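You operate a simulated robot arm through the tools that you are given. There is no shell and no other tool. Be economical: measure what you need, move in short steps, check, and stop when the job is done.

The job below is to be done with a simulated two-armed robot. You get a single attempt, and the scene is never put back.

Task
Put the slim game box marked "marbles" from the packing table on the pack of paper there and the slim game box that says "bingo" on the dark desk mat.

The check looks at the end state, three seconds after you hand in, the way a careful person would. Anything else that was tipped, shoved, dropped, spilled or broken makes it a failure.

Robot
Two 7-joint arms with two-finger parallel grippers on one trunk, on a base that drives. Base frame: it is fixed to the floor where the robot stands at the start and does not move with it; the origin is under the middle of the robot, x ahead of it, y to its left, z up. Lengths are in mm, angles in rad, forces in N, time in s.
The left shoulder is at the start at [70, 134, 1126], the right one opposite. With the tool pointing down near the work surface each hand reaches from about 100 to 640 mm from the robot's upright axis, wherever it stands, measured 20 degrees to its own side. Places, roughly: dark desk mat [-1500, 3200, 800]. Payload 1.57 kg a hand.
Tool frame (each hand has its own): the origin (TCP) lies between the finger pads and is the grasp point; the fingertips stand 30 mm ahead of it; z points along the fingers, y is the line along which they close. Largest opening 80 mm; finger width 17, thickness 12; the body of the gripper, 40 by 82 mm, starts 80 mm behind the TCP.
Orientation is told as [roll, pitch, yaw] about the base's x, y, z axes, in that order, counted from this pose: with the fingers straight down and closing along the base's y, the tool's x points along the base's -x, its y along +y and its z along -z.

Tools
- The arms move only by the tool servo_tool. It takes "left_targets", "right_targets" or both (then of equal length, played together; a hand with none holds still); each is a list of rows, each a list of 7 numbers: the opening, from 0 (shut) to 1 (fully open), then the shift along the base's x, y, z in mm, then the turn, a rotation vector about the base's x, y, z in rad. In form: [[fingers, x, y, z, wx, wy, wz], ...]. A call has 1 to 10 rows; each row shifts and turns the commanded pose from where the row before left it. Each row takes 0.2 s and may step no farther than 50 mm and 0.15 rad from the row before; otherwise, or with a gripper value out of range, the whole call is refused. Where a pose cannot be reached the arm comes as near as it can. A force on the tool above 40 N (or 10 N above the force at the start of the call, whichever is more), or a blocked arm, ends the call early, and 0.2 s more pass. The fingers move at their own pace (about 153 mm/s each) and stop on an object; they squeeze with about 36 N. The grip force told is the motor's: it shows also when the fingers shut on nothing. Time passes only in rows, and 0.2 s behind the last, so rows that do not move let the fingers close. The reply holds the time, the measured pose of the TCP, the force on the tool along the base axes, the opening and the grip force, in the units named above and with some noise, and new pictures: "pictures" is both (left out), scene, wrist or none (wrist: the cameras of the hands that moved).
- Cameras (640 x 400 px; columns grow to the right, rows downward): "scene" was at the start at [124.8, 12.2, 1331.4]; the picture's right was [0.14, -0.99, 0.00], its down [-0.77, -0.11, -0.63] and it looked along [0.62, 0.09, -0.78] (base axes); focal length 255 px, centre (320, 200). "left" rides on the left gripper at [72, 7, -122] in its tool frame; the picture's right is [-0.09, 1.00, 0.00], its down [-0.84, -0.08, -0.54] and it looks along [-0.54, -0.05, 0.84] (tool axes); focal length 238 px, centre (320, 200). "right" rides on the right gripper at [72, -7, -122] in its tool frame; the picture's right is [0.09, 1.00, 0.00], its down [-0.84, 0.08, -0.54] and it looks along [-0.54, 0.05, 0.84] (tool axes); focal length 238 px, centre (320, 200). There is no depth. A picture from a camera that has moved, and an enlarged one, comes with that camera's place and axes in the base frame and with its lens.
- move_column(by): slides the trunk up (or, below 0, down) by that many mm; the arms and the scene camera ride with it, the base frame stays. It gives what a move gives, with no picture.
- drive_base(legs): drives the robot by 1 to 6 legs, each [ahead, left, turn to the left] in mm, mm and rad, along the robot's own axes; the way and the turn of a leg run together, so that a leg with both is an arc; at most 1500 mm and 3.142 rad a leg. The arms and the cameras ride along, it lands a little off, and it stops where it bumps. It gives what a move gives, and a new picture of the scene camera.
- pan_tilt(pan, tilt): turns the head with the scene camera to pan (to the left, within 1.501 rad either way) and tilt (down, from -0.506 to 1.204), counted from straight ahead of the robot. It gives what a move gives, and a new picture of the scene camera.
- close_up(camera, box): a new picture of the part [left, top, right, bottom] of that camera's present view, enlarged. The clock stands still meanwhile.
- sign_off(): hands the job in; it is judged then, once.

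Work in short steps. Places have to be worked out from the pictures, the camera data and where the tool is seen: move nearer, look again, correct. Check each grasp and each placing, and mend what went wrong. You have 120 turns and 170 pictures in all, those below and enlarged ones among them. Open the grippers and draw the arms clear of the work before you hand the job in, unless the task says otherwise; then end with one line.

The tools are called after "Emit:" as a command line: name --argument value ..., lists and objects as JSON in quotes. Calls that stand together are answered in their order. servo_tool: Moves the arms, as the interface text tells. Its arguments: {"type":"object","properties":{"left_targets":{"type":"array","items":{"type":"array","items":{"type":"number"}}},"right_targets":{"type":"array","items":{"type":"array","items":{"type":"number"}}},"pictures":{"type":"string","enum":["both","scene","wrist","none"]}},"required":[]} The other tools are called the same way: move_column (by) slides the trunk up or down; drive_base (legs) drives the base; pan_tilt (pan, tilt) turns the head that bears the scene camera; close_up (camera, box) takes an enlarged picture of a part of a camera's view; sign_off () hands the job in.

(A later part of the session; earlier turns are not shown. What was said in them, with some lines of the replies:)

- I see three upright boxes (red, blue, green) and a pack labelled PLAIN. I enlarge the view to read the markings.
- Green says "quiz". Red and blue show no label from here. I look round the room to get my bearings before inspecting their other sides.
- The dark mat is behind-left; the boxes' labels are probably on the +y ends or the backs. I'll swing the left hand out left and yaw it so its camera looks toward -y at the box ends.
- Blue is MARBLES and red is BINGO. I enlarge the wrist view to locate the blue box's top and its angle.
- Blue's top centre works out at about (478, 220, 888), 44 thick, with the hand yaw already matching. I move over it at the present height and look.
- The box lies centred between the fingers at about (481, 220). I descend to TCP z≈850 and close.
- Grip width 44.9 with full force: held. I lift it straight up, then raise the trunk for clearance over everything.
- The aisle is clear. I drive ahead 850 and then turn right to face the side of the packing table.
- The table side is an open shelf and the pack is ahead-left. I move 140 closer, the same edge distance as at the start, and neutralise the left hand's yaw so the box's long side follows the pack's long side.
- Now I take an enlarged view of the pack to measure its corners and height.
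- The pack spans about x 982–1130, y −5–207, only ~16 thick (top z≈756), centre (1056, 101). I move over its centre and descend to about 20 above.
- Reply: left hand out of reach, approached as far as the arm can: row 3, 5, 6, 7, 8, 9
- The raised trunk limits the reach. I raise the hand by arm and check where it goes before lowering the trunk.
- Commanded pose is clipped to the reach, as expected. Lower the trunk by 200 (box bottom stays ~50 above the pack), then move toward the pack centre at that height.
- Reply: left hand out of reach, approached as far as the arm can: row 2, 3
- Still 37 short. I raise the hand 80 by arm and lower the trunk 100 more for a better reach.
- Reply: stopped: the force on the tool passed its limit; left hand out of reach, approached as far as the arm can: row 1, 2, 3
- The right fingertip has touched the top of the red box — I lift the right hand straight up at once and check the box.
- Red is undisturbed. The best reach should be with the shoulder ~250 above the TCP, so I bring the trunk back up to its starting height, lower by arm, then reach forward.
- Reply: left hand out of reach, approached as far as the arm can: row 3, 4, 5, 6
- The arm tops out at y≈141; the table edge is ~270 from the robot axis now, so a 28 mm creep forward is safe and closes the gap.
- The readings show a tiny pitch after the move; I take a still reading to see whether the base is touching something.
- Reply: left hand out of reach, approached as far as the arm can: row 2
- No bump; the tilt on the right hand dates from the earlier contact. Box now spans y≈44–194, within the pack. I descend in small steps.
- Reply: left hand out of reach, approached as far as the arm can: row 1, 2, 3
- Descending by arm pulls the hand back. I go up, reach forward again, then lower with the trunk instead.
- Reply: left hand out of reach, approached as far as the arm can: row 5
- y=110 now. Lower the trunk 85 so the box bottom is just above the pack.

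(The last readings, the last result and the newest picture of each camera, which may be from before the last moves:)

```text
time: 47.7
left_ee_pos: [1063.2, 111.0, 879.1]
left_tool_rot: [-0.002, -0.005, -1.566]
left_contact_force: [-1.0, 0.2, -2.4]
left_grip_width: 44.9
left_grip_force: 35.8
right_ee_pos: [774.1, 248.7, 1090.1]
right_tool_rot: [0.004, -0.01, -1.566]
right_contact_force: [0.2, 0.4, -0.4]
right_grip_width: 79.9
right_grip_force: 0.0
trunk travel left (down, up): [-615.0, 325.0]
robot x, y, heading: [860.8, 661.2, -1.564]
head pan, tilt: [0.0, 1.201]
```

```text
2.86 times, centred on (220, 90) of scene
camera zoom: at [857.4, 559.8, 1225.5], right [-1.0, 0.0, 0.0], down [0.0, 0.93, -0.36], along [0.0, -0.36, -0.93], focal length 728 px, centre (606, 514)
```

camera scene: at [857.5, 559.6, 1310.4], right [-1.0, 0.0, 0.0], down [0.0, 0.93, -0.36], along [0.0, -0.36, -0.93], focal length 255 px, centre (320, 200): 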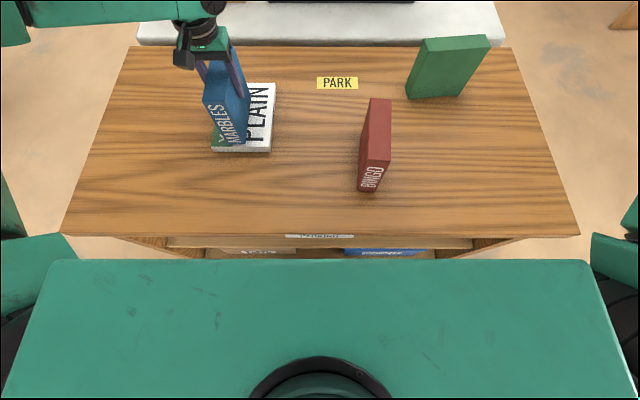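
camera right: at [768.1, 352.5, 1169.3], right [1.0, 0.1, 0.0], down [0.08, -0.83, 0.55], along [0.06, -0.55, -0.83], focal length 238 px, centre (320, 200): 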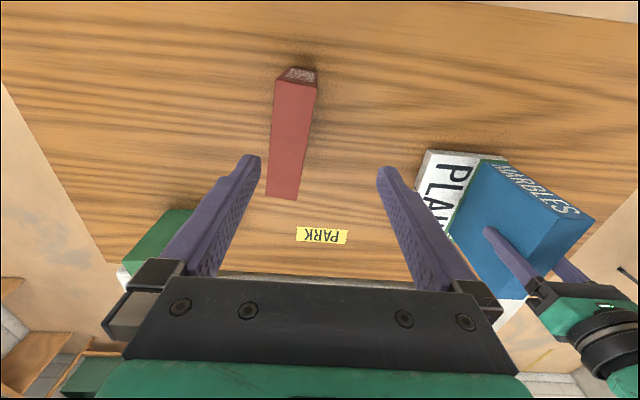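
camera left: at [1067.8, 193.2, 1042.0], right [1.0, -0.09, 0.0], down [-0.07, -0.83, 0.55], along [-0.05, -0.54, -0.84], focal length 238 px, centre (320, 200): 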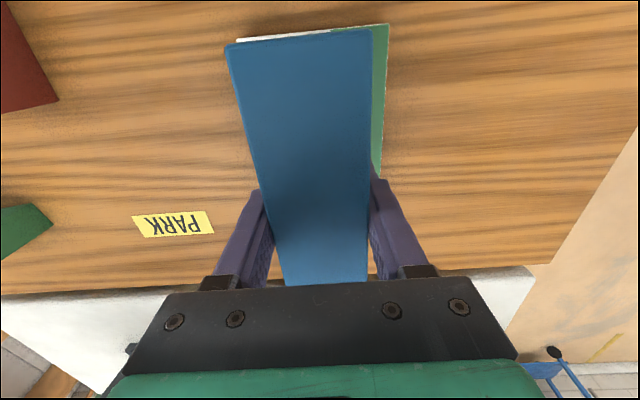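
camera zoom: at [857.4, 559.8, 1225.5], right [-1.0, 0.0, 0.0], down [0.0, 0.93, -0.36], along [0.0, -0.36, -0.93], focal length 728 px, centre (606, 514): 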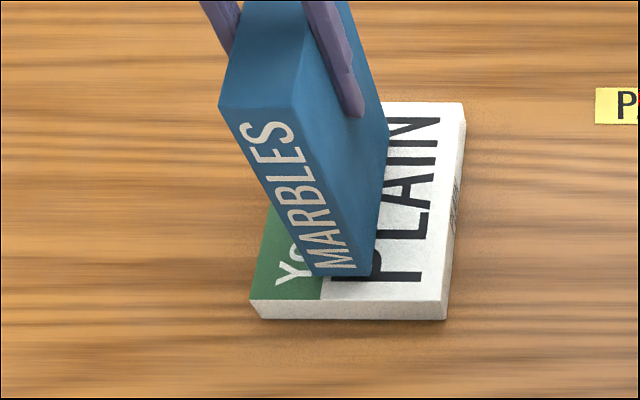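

Well placed over the pack with a small gap. I lower in small trunk steps watching the force.

Emit:
move_column --by -5

Emit:
move_column --by -4

```text
time: 48.2
left_ee_pos: [1064.0, 112.9, 877.4]
left_tool_rot: [-0.002, -0.008, -1.563]
left_contact_force: [1.1, -0.4, 12.0]
left_grip_width: 44.8
left_grip_force: 36.0
right_ee_pos: [774.3, 251.4, 1086.4]
right_tool_rot: [0.004, -0.014, -1.565]
right_contact_force: [0.1, -0.1, 0.1]
right_grip_width: 80.2
right_grip_force: 0.1
trunk travel left (down, up): [-610.0, 330.0]
robot x, y, heading: [856.2, 666.0, -1.563]
head pan, tilt: [0.0, 1.201]
```

```text
time: 48.7
left_ee_pos: [1063.9, 111.8, 875.6]
left_tool_rot: [-0.001, -0.016, -1.565]
left_contact_force: [4.1, -6.7, 30.9]
left_grip_width: 45.0
left_grip_force: 36.4
right_ee_pos: [773.7, 252.7, 1081.5]
right_tool_rot: [0.006, -0.013, -1.565]
right_contact_force: [-0.2, -0.2, -0.1]
right_grip_width: 80.1
right_grip_force: 0.1
trunk travel left (down, up): [-606.0, 334.0]
robot x, y, heading: [858.2, 669.9, -1.565]
head pan, tilt: [0.0, 1.201]
```

Contact at TCP ≈877. I ease off 5 mm to unload, then open the fingers.

Emit:
move_column --by 5

Emit:
servo_tool --left_targets '[[0.7, 0, 0, 0, 0, 0, 0], [0.9, 0, 0, 0, 0, 0, 0], [0.9, 0, 0, 0, 0, 0, 0]]'

```text
time: 49.3
left_ee_pos: [1062.4, 112.5, 875.2]
left_tool_rot: [0.0, -0.004, -1.567]
left_contact_force: [2.0, -3.5, 10.1]
left_grip_width: 45.1
left_grip_force: 35.7
right_ee_pos: [774.8, 250.7, 1086.1]
right_tool_rot: [0.006, -0.013, -1.567]
right_contact_force: [0.2, 0.5, 0.0]
right_grip_width: 79.7
right_grip_force: 0.0
trunk travel left (down, up): [-611.0, 329.0]
robot x, y, heading: [859.7, 662.9, -1.572]
head pan, tilt: [0.0, 1.201]
```

```text
time: 50.1
left_ee_pos: [1064.3, 111.7, 874.6]
left_tool_rot: [-0.003, -0.006, -1.567]
left_contact_force: [-0.4, -0.5, 0.3]
left_grip_width: 72.0
left_grip_force: 0.1
right_ee_pos: [773.1, 250.1, 1084.9]
right_tool_rot: [0.005, -0.012, -1.569]
right_contact_force: [0.3, -0.2, -0.2]
right_grip_width: 79.7
right_grip_force: 0.0
trunk travel left (down, up): [-611.0, 329.0]
robot x, y, heading: [856.9, 666.0, -1.571]
head pan, tilt: [0.0, 1.201]
camera scene: at [857.3, 560.0, 1221.4], right [-1.0, 0.0, 0.0], down [0.0, 0.93, -0.36], along [0.0, -0.36, -0.93], focal length 255 px, centre (320, 200)
camera left: at [1070.1, 183.6, 996.9], right [1.0, -0.09, 0.0], down [-0.07, -0.83, 0.55], along [-0.05, -0.54, -0.84], focal length 238 px, centre (320, 200)
```

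scene: 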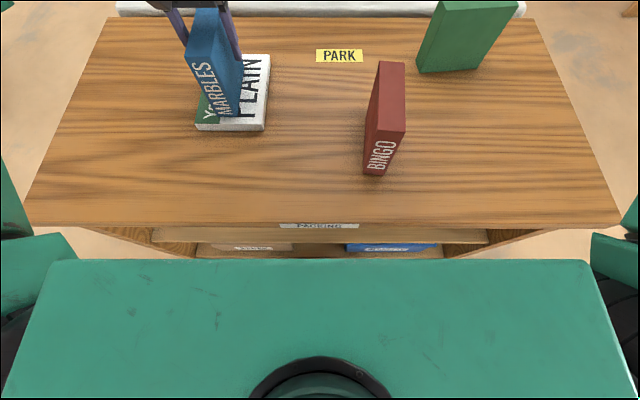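
left: 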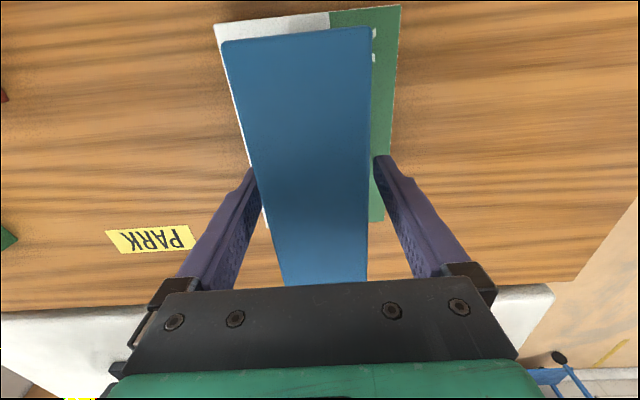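

Released; the box stands on the pack. I open fully and rise straight up with the trunk.

Emit:
servo_tool --left_targets '[[1, 0, 0, 0, 0, 0, 0], [1, 0, 0, 0, 0, 0, 0]]' --pictures "none"

Emit:
move_column --by 110

Emit:
pan_tilt --pan 0.1 --tilt 1.0

```text
time: 50.7
left_ee_pos: [1064.6, 112.2, 875.5]
left_tool_rot: [-0.002, -0.004, -1.564]
left_contact_force: [0.3, -0.1, 0.3]
left_grip_width: 79.8
left_grip_force: 0.1
right_ee_pos: [774.2, 250.0, 1085.4]
right_tool_rot: [0.005, -0.013, -1.564]
right_contact_force: [-0.6, 0.2, 0.2]
right_grip_width: 80.1
right_grip_force: 0.1
trunk travel left (down, up): [-611.0, 329.0]
robot x, y, heading: [857.1, 667.8, -1.567]
head pan, tilt: [0.0, 1.201]
```

```text
time: 52.1
left_ee_pos: [1063.9, 110.8, 986.0]
left_tool_rot: [-0.002, -0.004, -1.565]
left_contact_force: [0.1, -0.3, 0.0]
left_grip_width: 80.2
left_grip_force: 0.1
right_ee_pos: [774.3, 250.2, 1195.9]
right_tool_rot: [0.007, -0.013, -1.568]
right_contact_force: [0.1, 0.0, -0.2]
right_grip_width: 79.8
right_grip_force: 0.1
trunk travel left (down, up): [-721.0, 219.0]
robot x, y, heading: [862.2, 666.6, -1.565]
head pan, tilt: [0.0, 1.201]
```

```text
time: 52.8
left_ee_pos: [1063.6, 112.0, 985.7]
left_tool_rot: [-0.002, -0.006, -1.564]
left_contact_force: [0.2, -0.1, -0.4]
left_grip_width: 79.8
left_grip_force: 0.1
right_ee_pos: [775.0, 249.4, 1196.6]
right_tool_rot: [0.005, -0.013, -1.566]
right_contact_force: [0.0, 0.2, 0.1]
right_grip_width: 79.9
right_grip_force: 0.0
trunk travel left (down, up): [-721.0, 219.0]
robot x, y, heading: [854.6, 662.2, -1.568]
head pan, tilt: [0.099, 1.0]
camera scene: at [864.2, 546.7, 1344.0], right [-0.99, -0.1, 0.0], down [-0.09, 0.84, -0.54], along [0.06, -0.54, -0.84], focal length 255 px, centre (320, 200)
```

scene: 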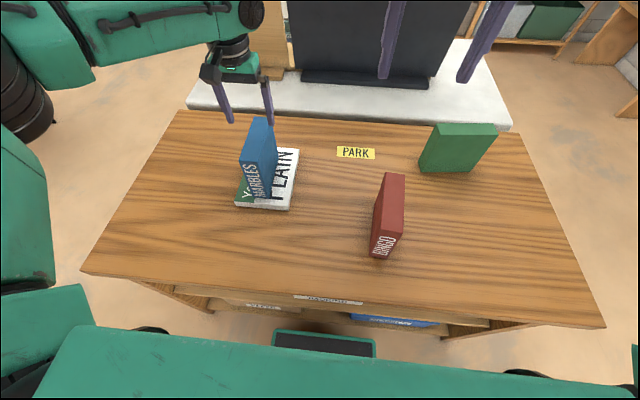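

Marbles stands squarely on the pack. Red is centred around (741, 238) with its long side ~0.094 off y. I bring the left hand up and back, while the right hand moves above the red box.

Emit:
servo_tool --left_targets '[[1, 0, 0, 40, 0, 0, 0], [1, 0, 0, 40, 0, 0, 0], [1, 0, 20, 20, 0, 0, 0], [1, 0, 40, 0, 0, 0, 0], [1, 0, 40, 0, 0, 0, 0], [1, 0, 40, 0, 0, 0, 0]]' --right_targets '[[1, -10, -4, -40, 0, 0, -0.05], [1, -12, -4, -40, 0, 0, -0.05], [1, -12, -4, -40, 0, 0, 0], [1, 0, 0, -40, 0, 0, 0], [1, 0, 0, -40, 0, 0, 0], [1, 0, 0, -36, 0, 0, 0]]'

```text
time: 54.2
left_ee_pos: [1064.6, 250.9, 1084.9]
left_tool_rot: [-0.002, -0.007, -1.563]
left_contact_force: [-0.2, -0.2, 0.2]
left_grip_width: 80.2
left_grip_force: 0.0
right_ee_pos: [740.6, 237.7, 960.3]
right_tool_rot: [0.005, -0.015, -1.668]
right_contact_force: [0.7, 0.5, 0.3]
right_grip_width: 80.0
right_grip_force: 0.1
trunk travel left (down, up): [-721.0, 219.0]
robot x, y, heading: [861.7, 666.1, -1.565]
head pan, tilt: [0.099, 1.0]
camera scene: at [864.3, 548.6, 1344.3], right [-0.99, -0.1, 0.0], down [-0.09, 0.84, -0.54], along [0.06, -0.54, -0.84], focal length 255 px, centre (320, 200)
camera right: at [740.7, 312.2, 1081.7], right [1.0, 0.0, 0.0], down [-0.01, -0.83, 0.55], along [0.0, -0.55, -0.83], focal length 238 px, centre (320, 200)
camera left: at [1071.3, 323.1, 1207.1], right [1.0, -0.09, 0.0], down [-0.07, -0.83, 0.55], along [-0.05, -0.55, -0.84], focal length 238 px, centre (320, 200)
```

scene: 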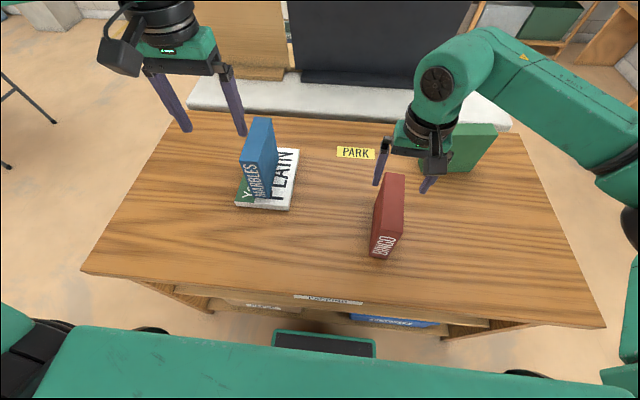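
right: 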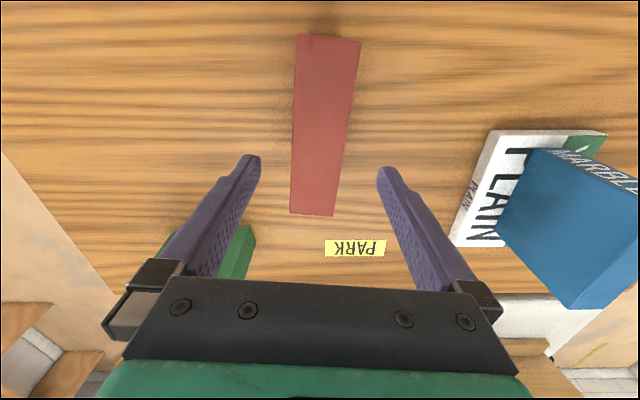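
left: 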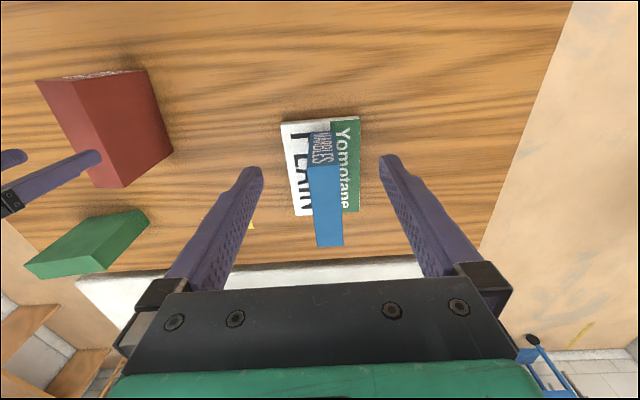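

The red box is centred between the fingers (739.5, 240). I descend to z≈852 and close.

Emit:
servo_tool --right_targets '[[1, -1, 2, -36, 0, 0, -0.01], [1, 0, 0, -36, 0, 0, 0], [1, 0, 0, -36, 0, 0, 0], [1, 0, 0, 0, 0, 0, 0], [0, 0, 0, 0, 0, 0, 0], [0, 0, 0, 0, 0, 0, 0], [0, 0, 0, 0, 0, 0, 0]]' --pictures "wrist"

Emit:
servo_tool --right_targets '[[0, 0, 0, 30, 0, 0, 0], [0, 0, 0, 40, 0, 0, 0], [0, 0, 0, 40, 0, 0, 0], [0, 0, 0, 40, 0, 0, 0], [0, 0, 0, 40, 0, 0, 0]]' --pictures "scene"

```text
time: 55.8
left_ee_pos: [1064.7, 248.8, 1085.2]
left_tool_rot: [-0.003, -0.006, -1.566]
left_contact_force: [0.6, -0.7, -0.5]
left_grip_width: 80.0
left_grip_force: 0.2
right_ee_pos: [738.4, 238.7, 851.4]
right_tool_rot: [0.005, -0.011, -1.675]
right_contact_force: [-0.3, -0.6, 0.2]
right_grip_width: 44.9
right_grip_force: 35.6
trunk travel left (down, up): [-721.0, 219.0]
robot x, y, heading: [855.7, 663.9, -1.566]
head pan, tilt: [0.099, 1.0]
camera right: at [738.9, 313.2, 973.3], right [1.0, -0.01, 0.0], down [-0.01, -0.83, 0.55], along [0.0, -0.55, -0.83], focal length 238 px, centre (320, 200)
```

right: 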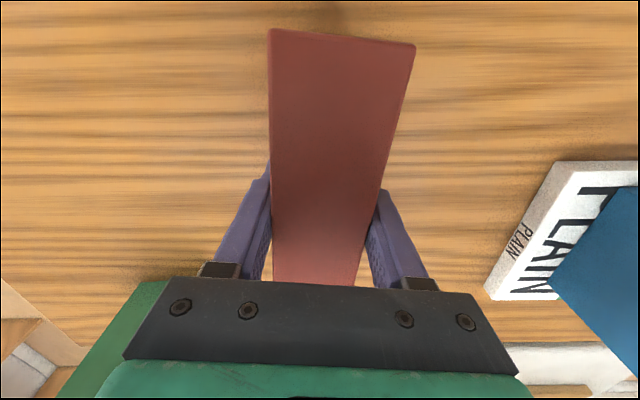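

```text
time: 57.0
left_ee_pos: [1064.8, 249.3, 1085.1]
left_tool_rot: [-0.002, -0.004, -1.565]
left_contact_force: [0.4, -0.3, 0.4]
left_grip_width: 80.0
left_grip_force: 0.0
right_ee_pos: [737.8, 239.5, 1044.2]
right_tool_rot: [0.007, -0.011, -1.676]
right_contact_force: [-0.1, -0.1, -2.7]
right_grip_width: 44.7
right_grip_force: 36.1
trunk travel left (down, up): [-721.0, 219.0]
robot x, y, heading: [858.2, 665.1, -1.564]
head pan, tilt: [0.099, 1.0]
camera scene: at [864.6, 546.9, 1344.0], right [-0.99, -0.1, 0.0], down [-0.09, 0.84, -0.54], along [0.06, -0.54, -0.84], focal length 255 px, centre (320, 200)
```

scene: 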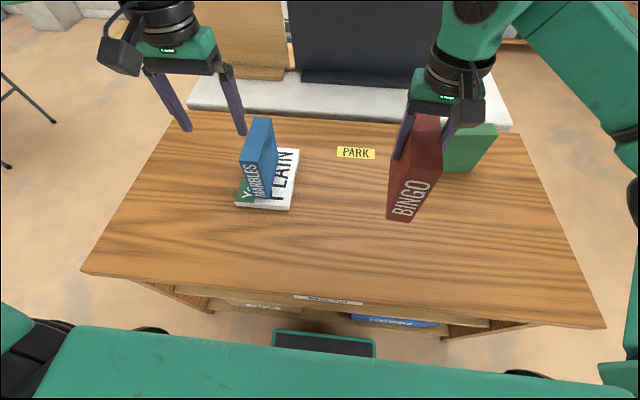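

Bingo is held (44.7 mm, 36 N). I raise the trunk, back away from the table, and look toward −x (my right) and then behind before driving to the mat.

Emit:
move_column --by 120

Emit:
drive_base --legs '[[-330, 0, 0]]'

Emit:
pan_tilt --pan -1.5 --tilt 0.35

```text
time: 58.5
left_ee_pos: [1065.0, 247.8, 1205.4]
left_tool_rot: [-0.004, -0.006, -1.564]
left_contact_force: [0.2, 0.6, 0.5]
left_grip_width: 80.0
left_grip_force: 0.0
right_ee_pos: [737.8, 236.5, 1162.8]
right_tool_rot: [0.005, -0.009, -1.675]
right_contact_force: [0.3, 0.2, -3.1]
right_grip_width: 44.9
right_grip_force: 36.1
trunk travel left (down, up): [-841.0, 99.0]
robot x, y, heading: [857.9, 661.2, -1.568]
head pan, tilt: [0.099, 1.0]
```

```text
time: 60.7
left_ee_pos: [1062.3, 577.9, 1204.5]
left_tool_rot: [0.0, -0.002, -1.565]
left_contact_force: [0.1, -0.1, 0.2]
left_grip_width: 80.0
left_grip_force: 0.2
right_ee_pos: [737.4, 569.8, 1163.0]
right_tool_rot: [0.005, -0.01, -1.678]
right_contact_force: [0.0, -0.1, -3.0]
right_grip_width: 44.7
right_grip_force: 36.3
trunk travel left (down, up): [-841.0, 99.0]
robot x, y, heading: [859.1, 999.4, -1.57]
head pan, tilt: [0.099, 1.0]
camera scene: at [862.8, 876.4, 1463.8], right [-0.99, -0.1, 0.0], down [-0.09, 0.84, -0.54], along [0.06, -0.54, -0.84], focal length 255 px, centre (320, 200)
```

scene: 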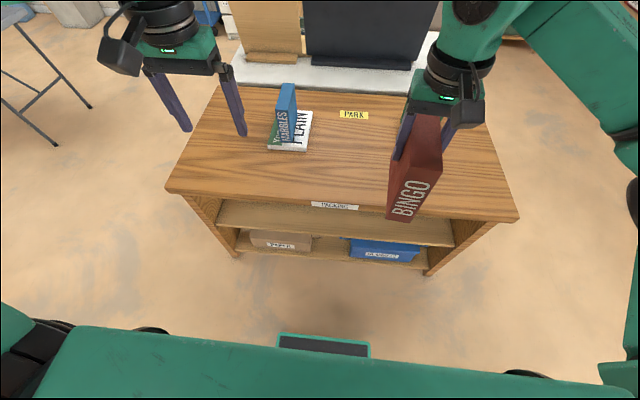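

```text
time: 62.4
left_ee_pos: [1063.9, 581.2, 1205.5]
left_tool_rot: [-0.001, -0.005, -1.565]
left_contact_force: [0.2, 0.3, -0.5]
left_grip_width: 79.9
left_grip_force: 0.1
right_ee_pos: [736.1, 572.2, 1162.6]
right_tool_rot: [0.007, -0.01, -1.677]
right_contact_force: [0.1, 0.9, -2.4]
right_grip_width: 44.8
right_grip_force: 35.5
trunk travel left (down, up): [-841.0, 99.0]
robot x, y, heading: [855.3, 999.7, -1.567]
head pan, tilt: [-1.499, 0.351]
camera scene: at [762.9, 941.4, 1518.8], right [-0.07, 1.0, 0.0], down [0.34, 0.03, -0.94], along [-0.94, -0.07, -0.34], focal length 255 px, centre (320, 200)
```

scene: 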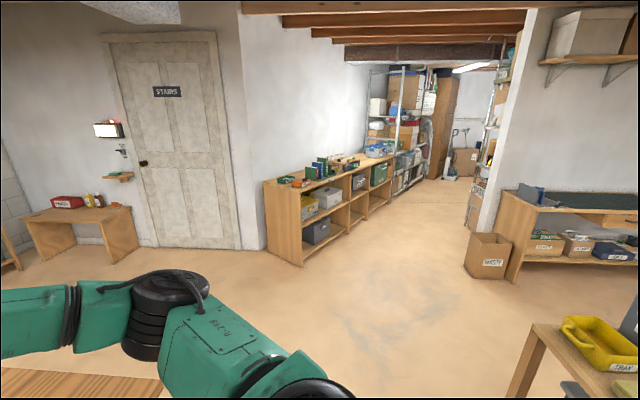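

The floor between here and the desk (front edge about x≈−1290, y from 2560) is clear. I drive right, turn to face −x, and go part of the way along +y.

Emit:
pan_tilt --pan 0.0 --tilt 0.6

Emit:
drive_base --legs '[[0, -1450, 0], [0, 0, -1.571], [0, -1000, 0]]'

```text
time: 64.0
left_ee_pos: [1062.9, 580.3, 1204.2]
left_tool_rot: [-0.002, -0.005, -1.565]
left_contact_force: [-0.1, 0.2, 0.7]
left_grip_width: 80.0
left_grip_force: 0.1
right_ee_pos: [736.3, 572.5, 1162.1]
right_tool_rot: [0.005, -0.01, -1.678]
right_contact_force: [-1.4, -0.4, -3.3]
right_grip_width: 44.9
right_grip_force: 36.3
trunk travel left (down, up): [-841.0, 99.0]
robot x, y, heading: [855.5, 999.0, -1.568]
head pan, tilt: [0.0, 0.6]
camera scene: at [855.9, 860.1, 1496.0], right [-1.0, 0.0, 0.0], down [0.0, 0.57, -0.82], along [0.0, -0.82, -0.57], focal length 255 px, centre (320, 200)
```

scene: 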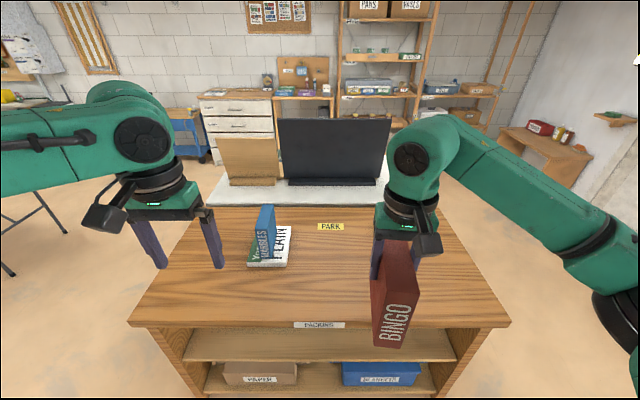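

```text
time: 79.8
left_ee_pos: [-1019.2, 1775.3, 1205.4]
left_tool_rot: [-0.001, -0.006, -3.127]
left_contact_force: [-0.2, 0.5, -0.6]
left_grip_width: 80.1
left_grip_force: 0.0
right_ee_pos: [-1031.9, 2101.0, 1163.4]
right_tool_rot: [0.002, -0.011, 3.043]
right_contact_force: [0.1, -0.7, -3.3]
right_grip_width: 44.6
right_grip_force: 36.5
trunk travel left (down, up): [-841.0, 99.0]
robot x, y, heading: [-608.5, 1985.8, -3.125]
head pan, tilt: [0.0, 0.6]
camera scene: at [-744.5, 1985.1, 1496.0], right [-0.01, 1.0, 0.0], down [0.57, 0.01, -0.82], along [-0.82, -0.01, -0.57], focal length 255 px, centre (320, 200)
```

scene: 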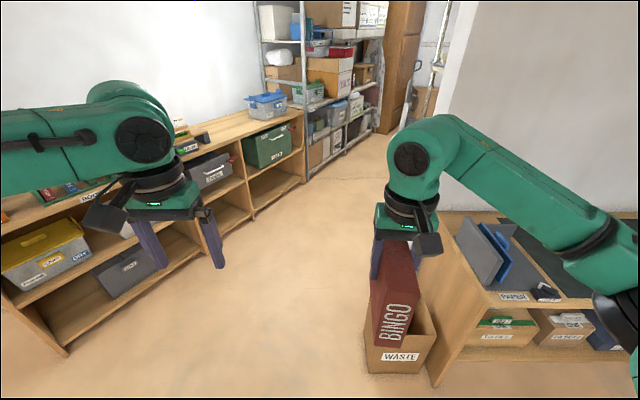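

The desk's front edge is around x≈−1250 and the held box passes in front of it. I continue 1020 mm to the right and look at the mat.

Emit:
drive_base --legs '[[0, -1020, -0.015]]'

```text
time: 85.2
left_ee_pos: [-1027.1, 2830.8, 1205.5]
left_tool_rot: [-0.001, -0.006, 3.137]
left_contact_force: [-0.4, 0.0, 1.0]
left_grip_width: 79.7
left_grip_force: 0.1
right_ee_pos: [-1032.5, 3159.1, 1162.1]
right_tool_rot: [0.002, -0.011, 3.027]
right_contact_force: [-0.3, -0.2, -3.3]
right_grip_width: 44.9
right_grip_force: 36.4
trunk travel left (down, up): [-841.0, 99.0]
robot x, y, heading: [-607.1, 3034.0, 3.138]
head pan, tilt: [0.0, 0.6]
camera scene: at [-747.2, 3036.1, 1496.0], right [0.01, 1.0, 0.0], down [0.57, 0.0, -0.82], along [-0.82, 0.01, -0.57], focal length 255 px, centre (320, 200)
```

scene: 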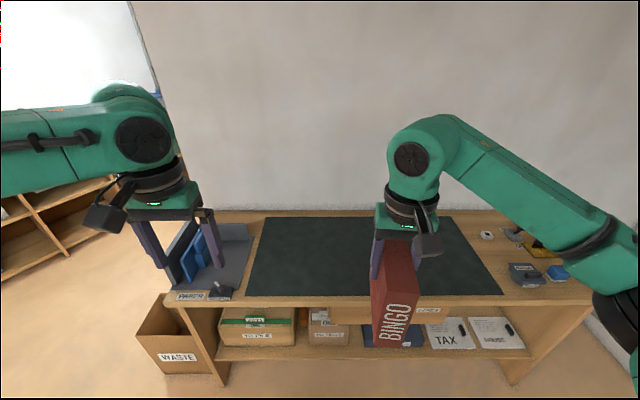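

The mat spans roughly x −1255…−1660, y 2787…3645. I drive ahead 340, leaving ~290 to the desk edge.

Emit:
drive_base --legs '[[340, 0, 0]]'

Emit:
pan_tilt --pan -0.1 --tilt 0.95

```text
time: 87.4
left_ee_pos: [-1367.3, 2835.1, 1205.4]
left_tool_rot: [-0.001, -0.008, 3.137]
left_contact_force: [-0.3, -0.2, 1.1]
left_grip_width: 80.1
left_grip_force: 0.1
right_ee_pos: [-1371.9, 3159.7, 1164.0]
right_tool_rot: [0.006, -0.013, 3.026]
right_contact_force: [0.7, 0.0, -2.1]
right_grip_width: 45.1
right_grip_force: 36.0
trunk travel left (down, up): [-841.0, 99.0]
robot x, y, heading: [-945.7, 3037.7, 3.135]
head pan, tilt: [0.0, 0.6]
camera scene: at [-1086.1, 3039.4, 1496.3], right [0.01, 1.0, 0.0], down [0.56, 0.0, -0.83], along [-0.83, 0.01, -0.56], focal length 255 px, centre (320, 200)
```

scene: 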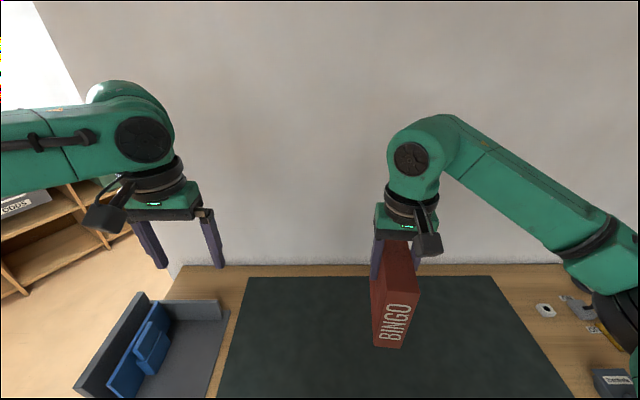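

```text
time: 88.2
left_ee_pos: [-1368.9, 2834.0, 1204.4]
left_tool_rot: [-0.001, -0.003, 3.136]
left_contact_force: [0.9, -0.5, 0.4]
left_grip_width: 79.9
left_grip_force: 0.1
right_ee_pos: [-1374.1, 3160.0, 1162.2]
right_tool_rot: [0.005, -0.009, 3.024]
right_contact_force: [-0.4, 0.5, -1.9]
right_grip_width: 44.6
right_grip_force: 36.2
trunk travel left (down, up): [-841.0, 99.0]
robot x, y, heading: [-949.1, 3035.7, 3.137]
head pan, tilt: [-0.099, 0.949]
camera scene: at [-1073.6, 3046.4, 1467.6], right [0.11, 0.99, 0.0], down [0.81, -0.09, -0.58], along [-0.58, 0.06, -0.81], focal length 255 px, centre (320, 200)
```

scene: 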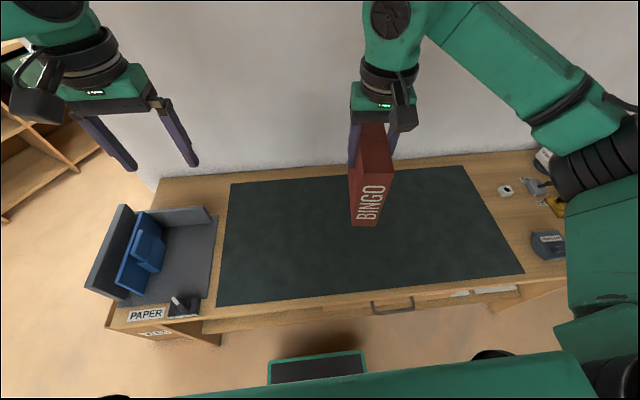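

The mat's near edge is ~x −1276, centre ~−1488. I reach 60 forward with the right hand and lower the trunk 180 (box bottom ≈ 870, above the desk).

Emit:
servo_tool --right_targets '[[0, -20, 0, 0, 0, 0, 0], [0, -20, 0, 0, 0, 0, 0], [0, -20, 0, 0, 0, 0, 0]]' --pictures "none"

Emit:
move_column --by -180

Emit:
pan_tilt --pan -0.1 --tilt 0.75

```text
time: 89.0
left_ee_pos: [-1367.9, 2834.5, 1204.0]
left_tool_rot: [-0.001, -0.003, 3.136]
left_contact_force: [-0.2, -0.1, 0.4]
left_grip_width: 80.2
left_grip_force: 0.0
right_ee_pos: [-1434.5, 3159.9, 1160.9]
right_tool_rot: [0.006, -0.007, 3.024]
right_contact_force: [0.1, 0.8, -2.4]
right_grip_width: 44.8
right_grip_force: 36.5
trunk travel left (down, up): [-841.0, 99.0]
robot x, y, heading: [-951.9, 3036.8, 3.133]
head pan, tilt: [-0.099, 0.949]
```

```text
time: 91.0
left_ee_pos: [-1367.1, 2833.3, 1024.4]
left_tool_rot: [-0.003, -0.006, 3.136]
left_contact_force: [0.0, -0.9, 0.4]
left_grip_width: 80.2
left_grip_force: 0.1
right_ee_pos: [-1433.8, 3161.2, 982.4]
right_tool_rot: [0.004, -0.01, 3.025]
right_contact_force: [-0.3, 0.1, -2.6]
right_grip_width: 44.9
right_grip_force: 35.8
trunk travel left (down, up): [-661.0, 279.0]
robot x, y, heading: [-948.3, 3038.8, 3.139]
head pan, tilt: [-0.099, 0.949]
```

```text
time: 91.8
left_ee_pos: [-1368.4, 2834.0, 1025.5]
left_tool_rot: [-0.002, -0.005, 3.136]
left_contact_force: [-0.4, -0.2, -0.8]
left_grip_width: 80.2
left_grip_force: 0.0
right_ee_pos: [-1432.9, 3160.5, 982.9]
right_tool_rot: [0.006, -0.01, 3.025]
right_contact_force: [0.2, 0.0, -2.7]
right_grip_width: 44.7
right_grip_force: 36.2
trunk travel left (down, up): [-661.0, 279.0]
robot x, y, heading: [-946.6, 3033.5, 3.139]
head pan, tilt: [-0.099, 0.75]
camera scene: at [-1082.7, 3047.5, 1303.1], right [0.11, 0.99, 0.0], down [0.68, -0.07, -0.73], along [-0.73, 0.08, -0.68], focal length 255 px, centre (320, 200)
```

scene: 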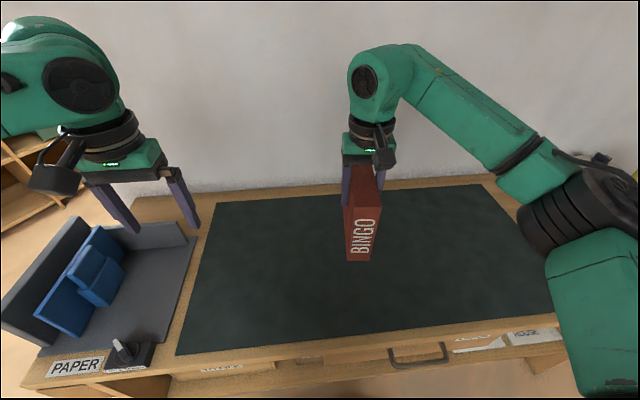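

Box clear above the mat. I lower by arm, with small steps as the bottom nears the mat.

Emit:
servo_tool --right_targets '[[0, 0, 0, -20, 0, 0, 0], [0, 0, 0, -20, 0, 0, 0], [0, 0, 0, -10, 0, 0, 0], [0, 0, 0, -8, 0, 0, 0], [0, 0, 0, -8, 0, 0, 0], [0, 0, 0, -8, 0, 0, 0], [0, 0, 0, -8, 0, 0, 0], [0, 0, 0, -8, 0, 0, 0]]' --pictures "scene"

```text
time: 93.5
left_ee_pos: [-1367.7, 2833.7, 1023.9]
left_tool_rot: [-0.001, -0.005, 3.137]
left_contact_force: [0.2, 0.5, 0.0]
left_grip_width: 79.9
left_grip_force: 0.0
right_ee_pos: [-1433.0, 3161.0, 892.9]
right_tool_rot: [0.006, -0.009, 3.027]
right_contact_force: [-0.5, -0.8, -2.7]
right_grip_width: 44.7
right_grip_force: 36.1
trunk travel left (down, up): [-661.0, 279.0]
robot x, y, heading: [-945.2, 3038.2, 3.133]
head pan, tilt: [-0.099, 0.75]
camera scene: at [-1082.9, 3047.6, 1303.1], right [0.11, 0.99, 0.0], down [0.68, -0.07, -0.73], along [-0.73, 0.08, -0.68], focal length 255 px, centre (320, 200)
```

scene: 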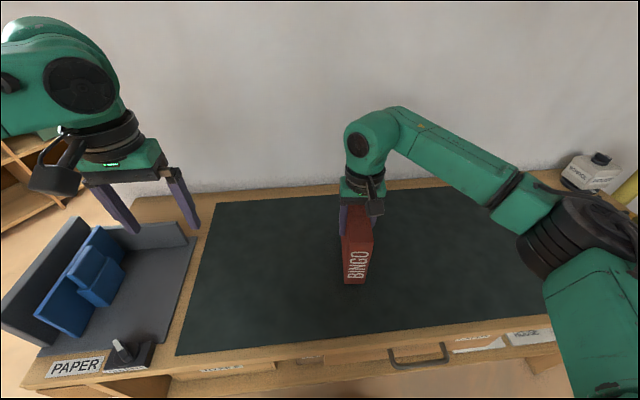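

Bottom ≈782, no contact yet. I continue in 5-mm steps until the force shows contact.

Emit:
servo_tool --right_targets '[[0, 0, 0, -5, 0, 0, 0], [0, 0, 0, -5, 0, 0, 0], [0, 0, 0, -5, 0, 0, 0], [0, 0, 0, -5, 0, 0, 0], [0, 0, 0, -4, 0, 0, 0], [0, 0, 0, -4, 0, 0, 0]]' --pictures "none"

Emit:
close_up --camera "scene" --box '[290, 160, 430, 320]'

```text
time: 95.0
left_ee_pos: [-1364.7, 2834.2, 1026.3]
left_tool_rot: [-0.002, -0.01, 3.136]
left_contact_force: [0.4, 0.0, -0.4]
left_grip_width: 79.9
left_grip_force: 0.1
right_ee_pos: [-1432.4, 3160.5, 869.6]
right_tool_rot: [0.008, -0.018, 3.024]
right_contact_force: [-6.7, 7.8, 36.1]
right_grip_width: 45.0
right_grip_force: 35.7
trunk travel left (down, up): [-661.0, 279.0]
robot x, y, heading: [-947.2, 3036.3, 3.134]
head pan, tilt: [-0.099, 0.75]
```

```text
2.50 times, centred on (360, 240) of scene
camera zoom: at [-1078.3, 3047.4, 1304.1], right [0.11, 0.99, 0.0], down [0.68, -0.07, -0.73], along [-0.73, 0.08, -0.68], focal length 637 px, centre (220, 100)
```

zoom: 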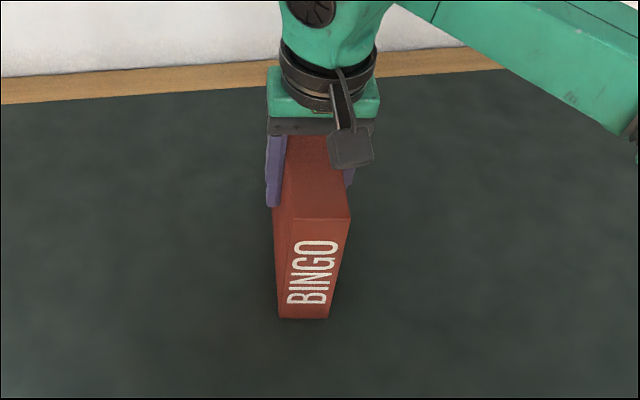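

Contact at TCP ≈872 with 36 N. I ease up 5 mm, then open the fingers.

Emit:
servo_tool --right_targets '[[0, 0, 0, 3, 0, 0, 0], [0, 0, 0, 2, 0, 0, 0], [0, 0, 0, 0, 0, 0, 0]]' --pictures "none"

Emit:
servo_tool --right_targets '[[0.7, 0, 0, 0, 0, 0, 0], [1, 0, 0, 0, 0, 0, 0], [1, 0, 0, 0, 0, 0, 0]]' --pictures "wrist"

```text
time: 95.8
left_ee_pos: [-1367.4, 2834.3, 1026.0]
left_tool_rot: [-0.002, -0.004, 3.136]
left_contact_force: [0.0, 0.4, -0.1]
left_grip_width: 80.0
left_grip_force: 0.0
right_ee_pos: [-1430.9, 3160.3, 868.3]
right_tool_rot: [0.004, -0.009, 3.028]
right_contact_force: [1.4, 1.7, 4.3]
right_grip_width: 44.6
right_grip_force: 35.9
trunk travel left (down, up): [-661.0, 279.0]
robot x, y, heading: [-947.1, 3040.8, 3.136]
head pan, tilt: [-0.099, 0.75]
```

```text
time: 96.5
left_ee_pos: [-1368.1, 2835.1, 1025.4]
left_tool_rot: [-0.002, -0.006, 3.136]
left_contact_force: [-0.4, 0.9, -0.3]
left_grip_width: 80.0
left_grip_force: 0.1
right_ee_pos: [-1433.2, 3159.0, 868.9]
right_tool_rot: [0.005, -0.01, 3.027]
right_contact_force: [-0.6, 0.5, -0.2]
right_grip_width: 80.0
right_grip_force: 0.0
trunk travel left (down, up): [-661.0, 279.0]
robot x, y, heading: [-946.9, 3038.0, 3.136]
head pan, tilt: [-0.099, 0.75]
camera right: at [-1358.7, 3159.3, 991.3], right [-0.02, -1.0, 0.0], down [-0.83, 0.02, 0.55], along [-0.55, 0.01, -0.83], focal length 238 px, centre (320, 200)
```

right: 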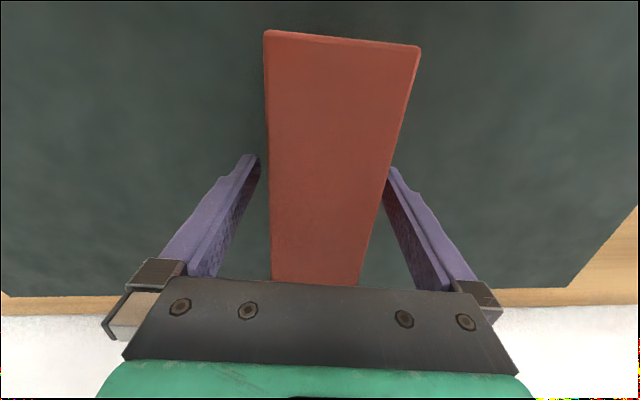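

Released and standing. I lift the right hand straight up, then back away from the desk.

Emit:
servo_tool --right_targets '[[1, 0, 0, 30, 0, 0, 0], [1, 0, 0, 40, 0, 0, 0], [1, 0, 0, 40, 0, 0, 0], [1, 0, 0, 40, 0, 0, 0], [1, 0, 0, 30, 0, 0, 0]]' --pictures "none"

Emit:
drive_base --legs '[[-300, 0, 0]]'

```text
time: 97.8
left_ee_pos: [-1367.5, 2833.9, 1024.7]
left_tool_rot: [-0.001, -0.006, 3.136]
left_contact_force: [0.8, -0.2, 0.1]
left_grip_width: 80.0
left_grip_force: 0.1
right_ee_pos: [-1433.6, 3161.1, 1048.2]
right_tool_rot: [0.006, -0.01, 3.025]
right_contact_force: [-0.3, 0.5, 0.5]
right_grip_width: 79.9
right_grip_force: 0.1
trunk travel left (down, up): [-661.0, 279.0]
robot x, y, heading: [-948.9, 3036.4, 3.13]
head pan, tilt: [-0.099, 0.75]
```

```text
time: 99.8
left_ee_pos: [-1067.5, 2830.8, 1024.2]
left_tool_rot: [-0.002, -0.003, -3.142]
left_contact_force: [0.3, -0.2, 0.4]
left_grip_width: 80.1
left_grip_force: 0.1
right_ee_pos: [-1135.3, 3158.6, 1047.8]
right_tool_rot: [0.007, -0.009, 3.029]
right_contact_force: [0.1, -0.3, 1.0]
right_grip_width: 79.9
right_grip_force: 0.1
trunk travel left (down, up): [-661.0, 279.0]
robot x, y, heading: [-647.1, 3033.5, 3.139]
head pan, tilt: [-0.099, 0.75]
camera scene: at [-782.4, 3045.4, 1303.1], right [0.1, 0.99, 0.0], down [0.68, -0.07, -0.73], along [-0.73, 0.07, -0.68], focal length 255 px, centre (320, 200)
```

scene: 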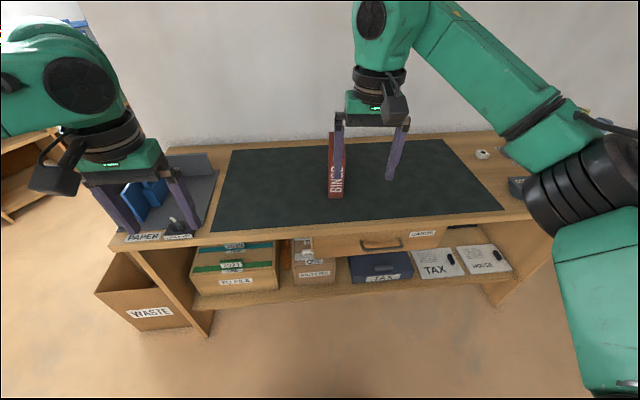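

Bingo stands well inside the dark mat, marbles stands on the paper pack, both grippers are open and clear. Handing in.

Emit:
sign_off

```text
The job is handed in.
```

The marbles box is standing on the pack of paper on the packing table, and the bingo box is standing on the dark desk mat. While I was lowering the trunk, a right fingertip pressed briefly on top of the bingo box, but it stayed upright and nothing else moved.
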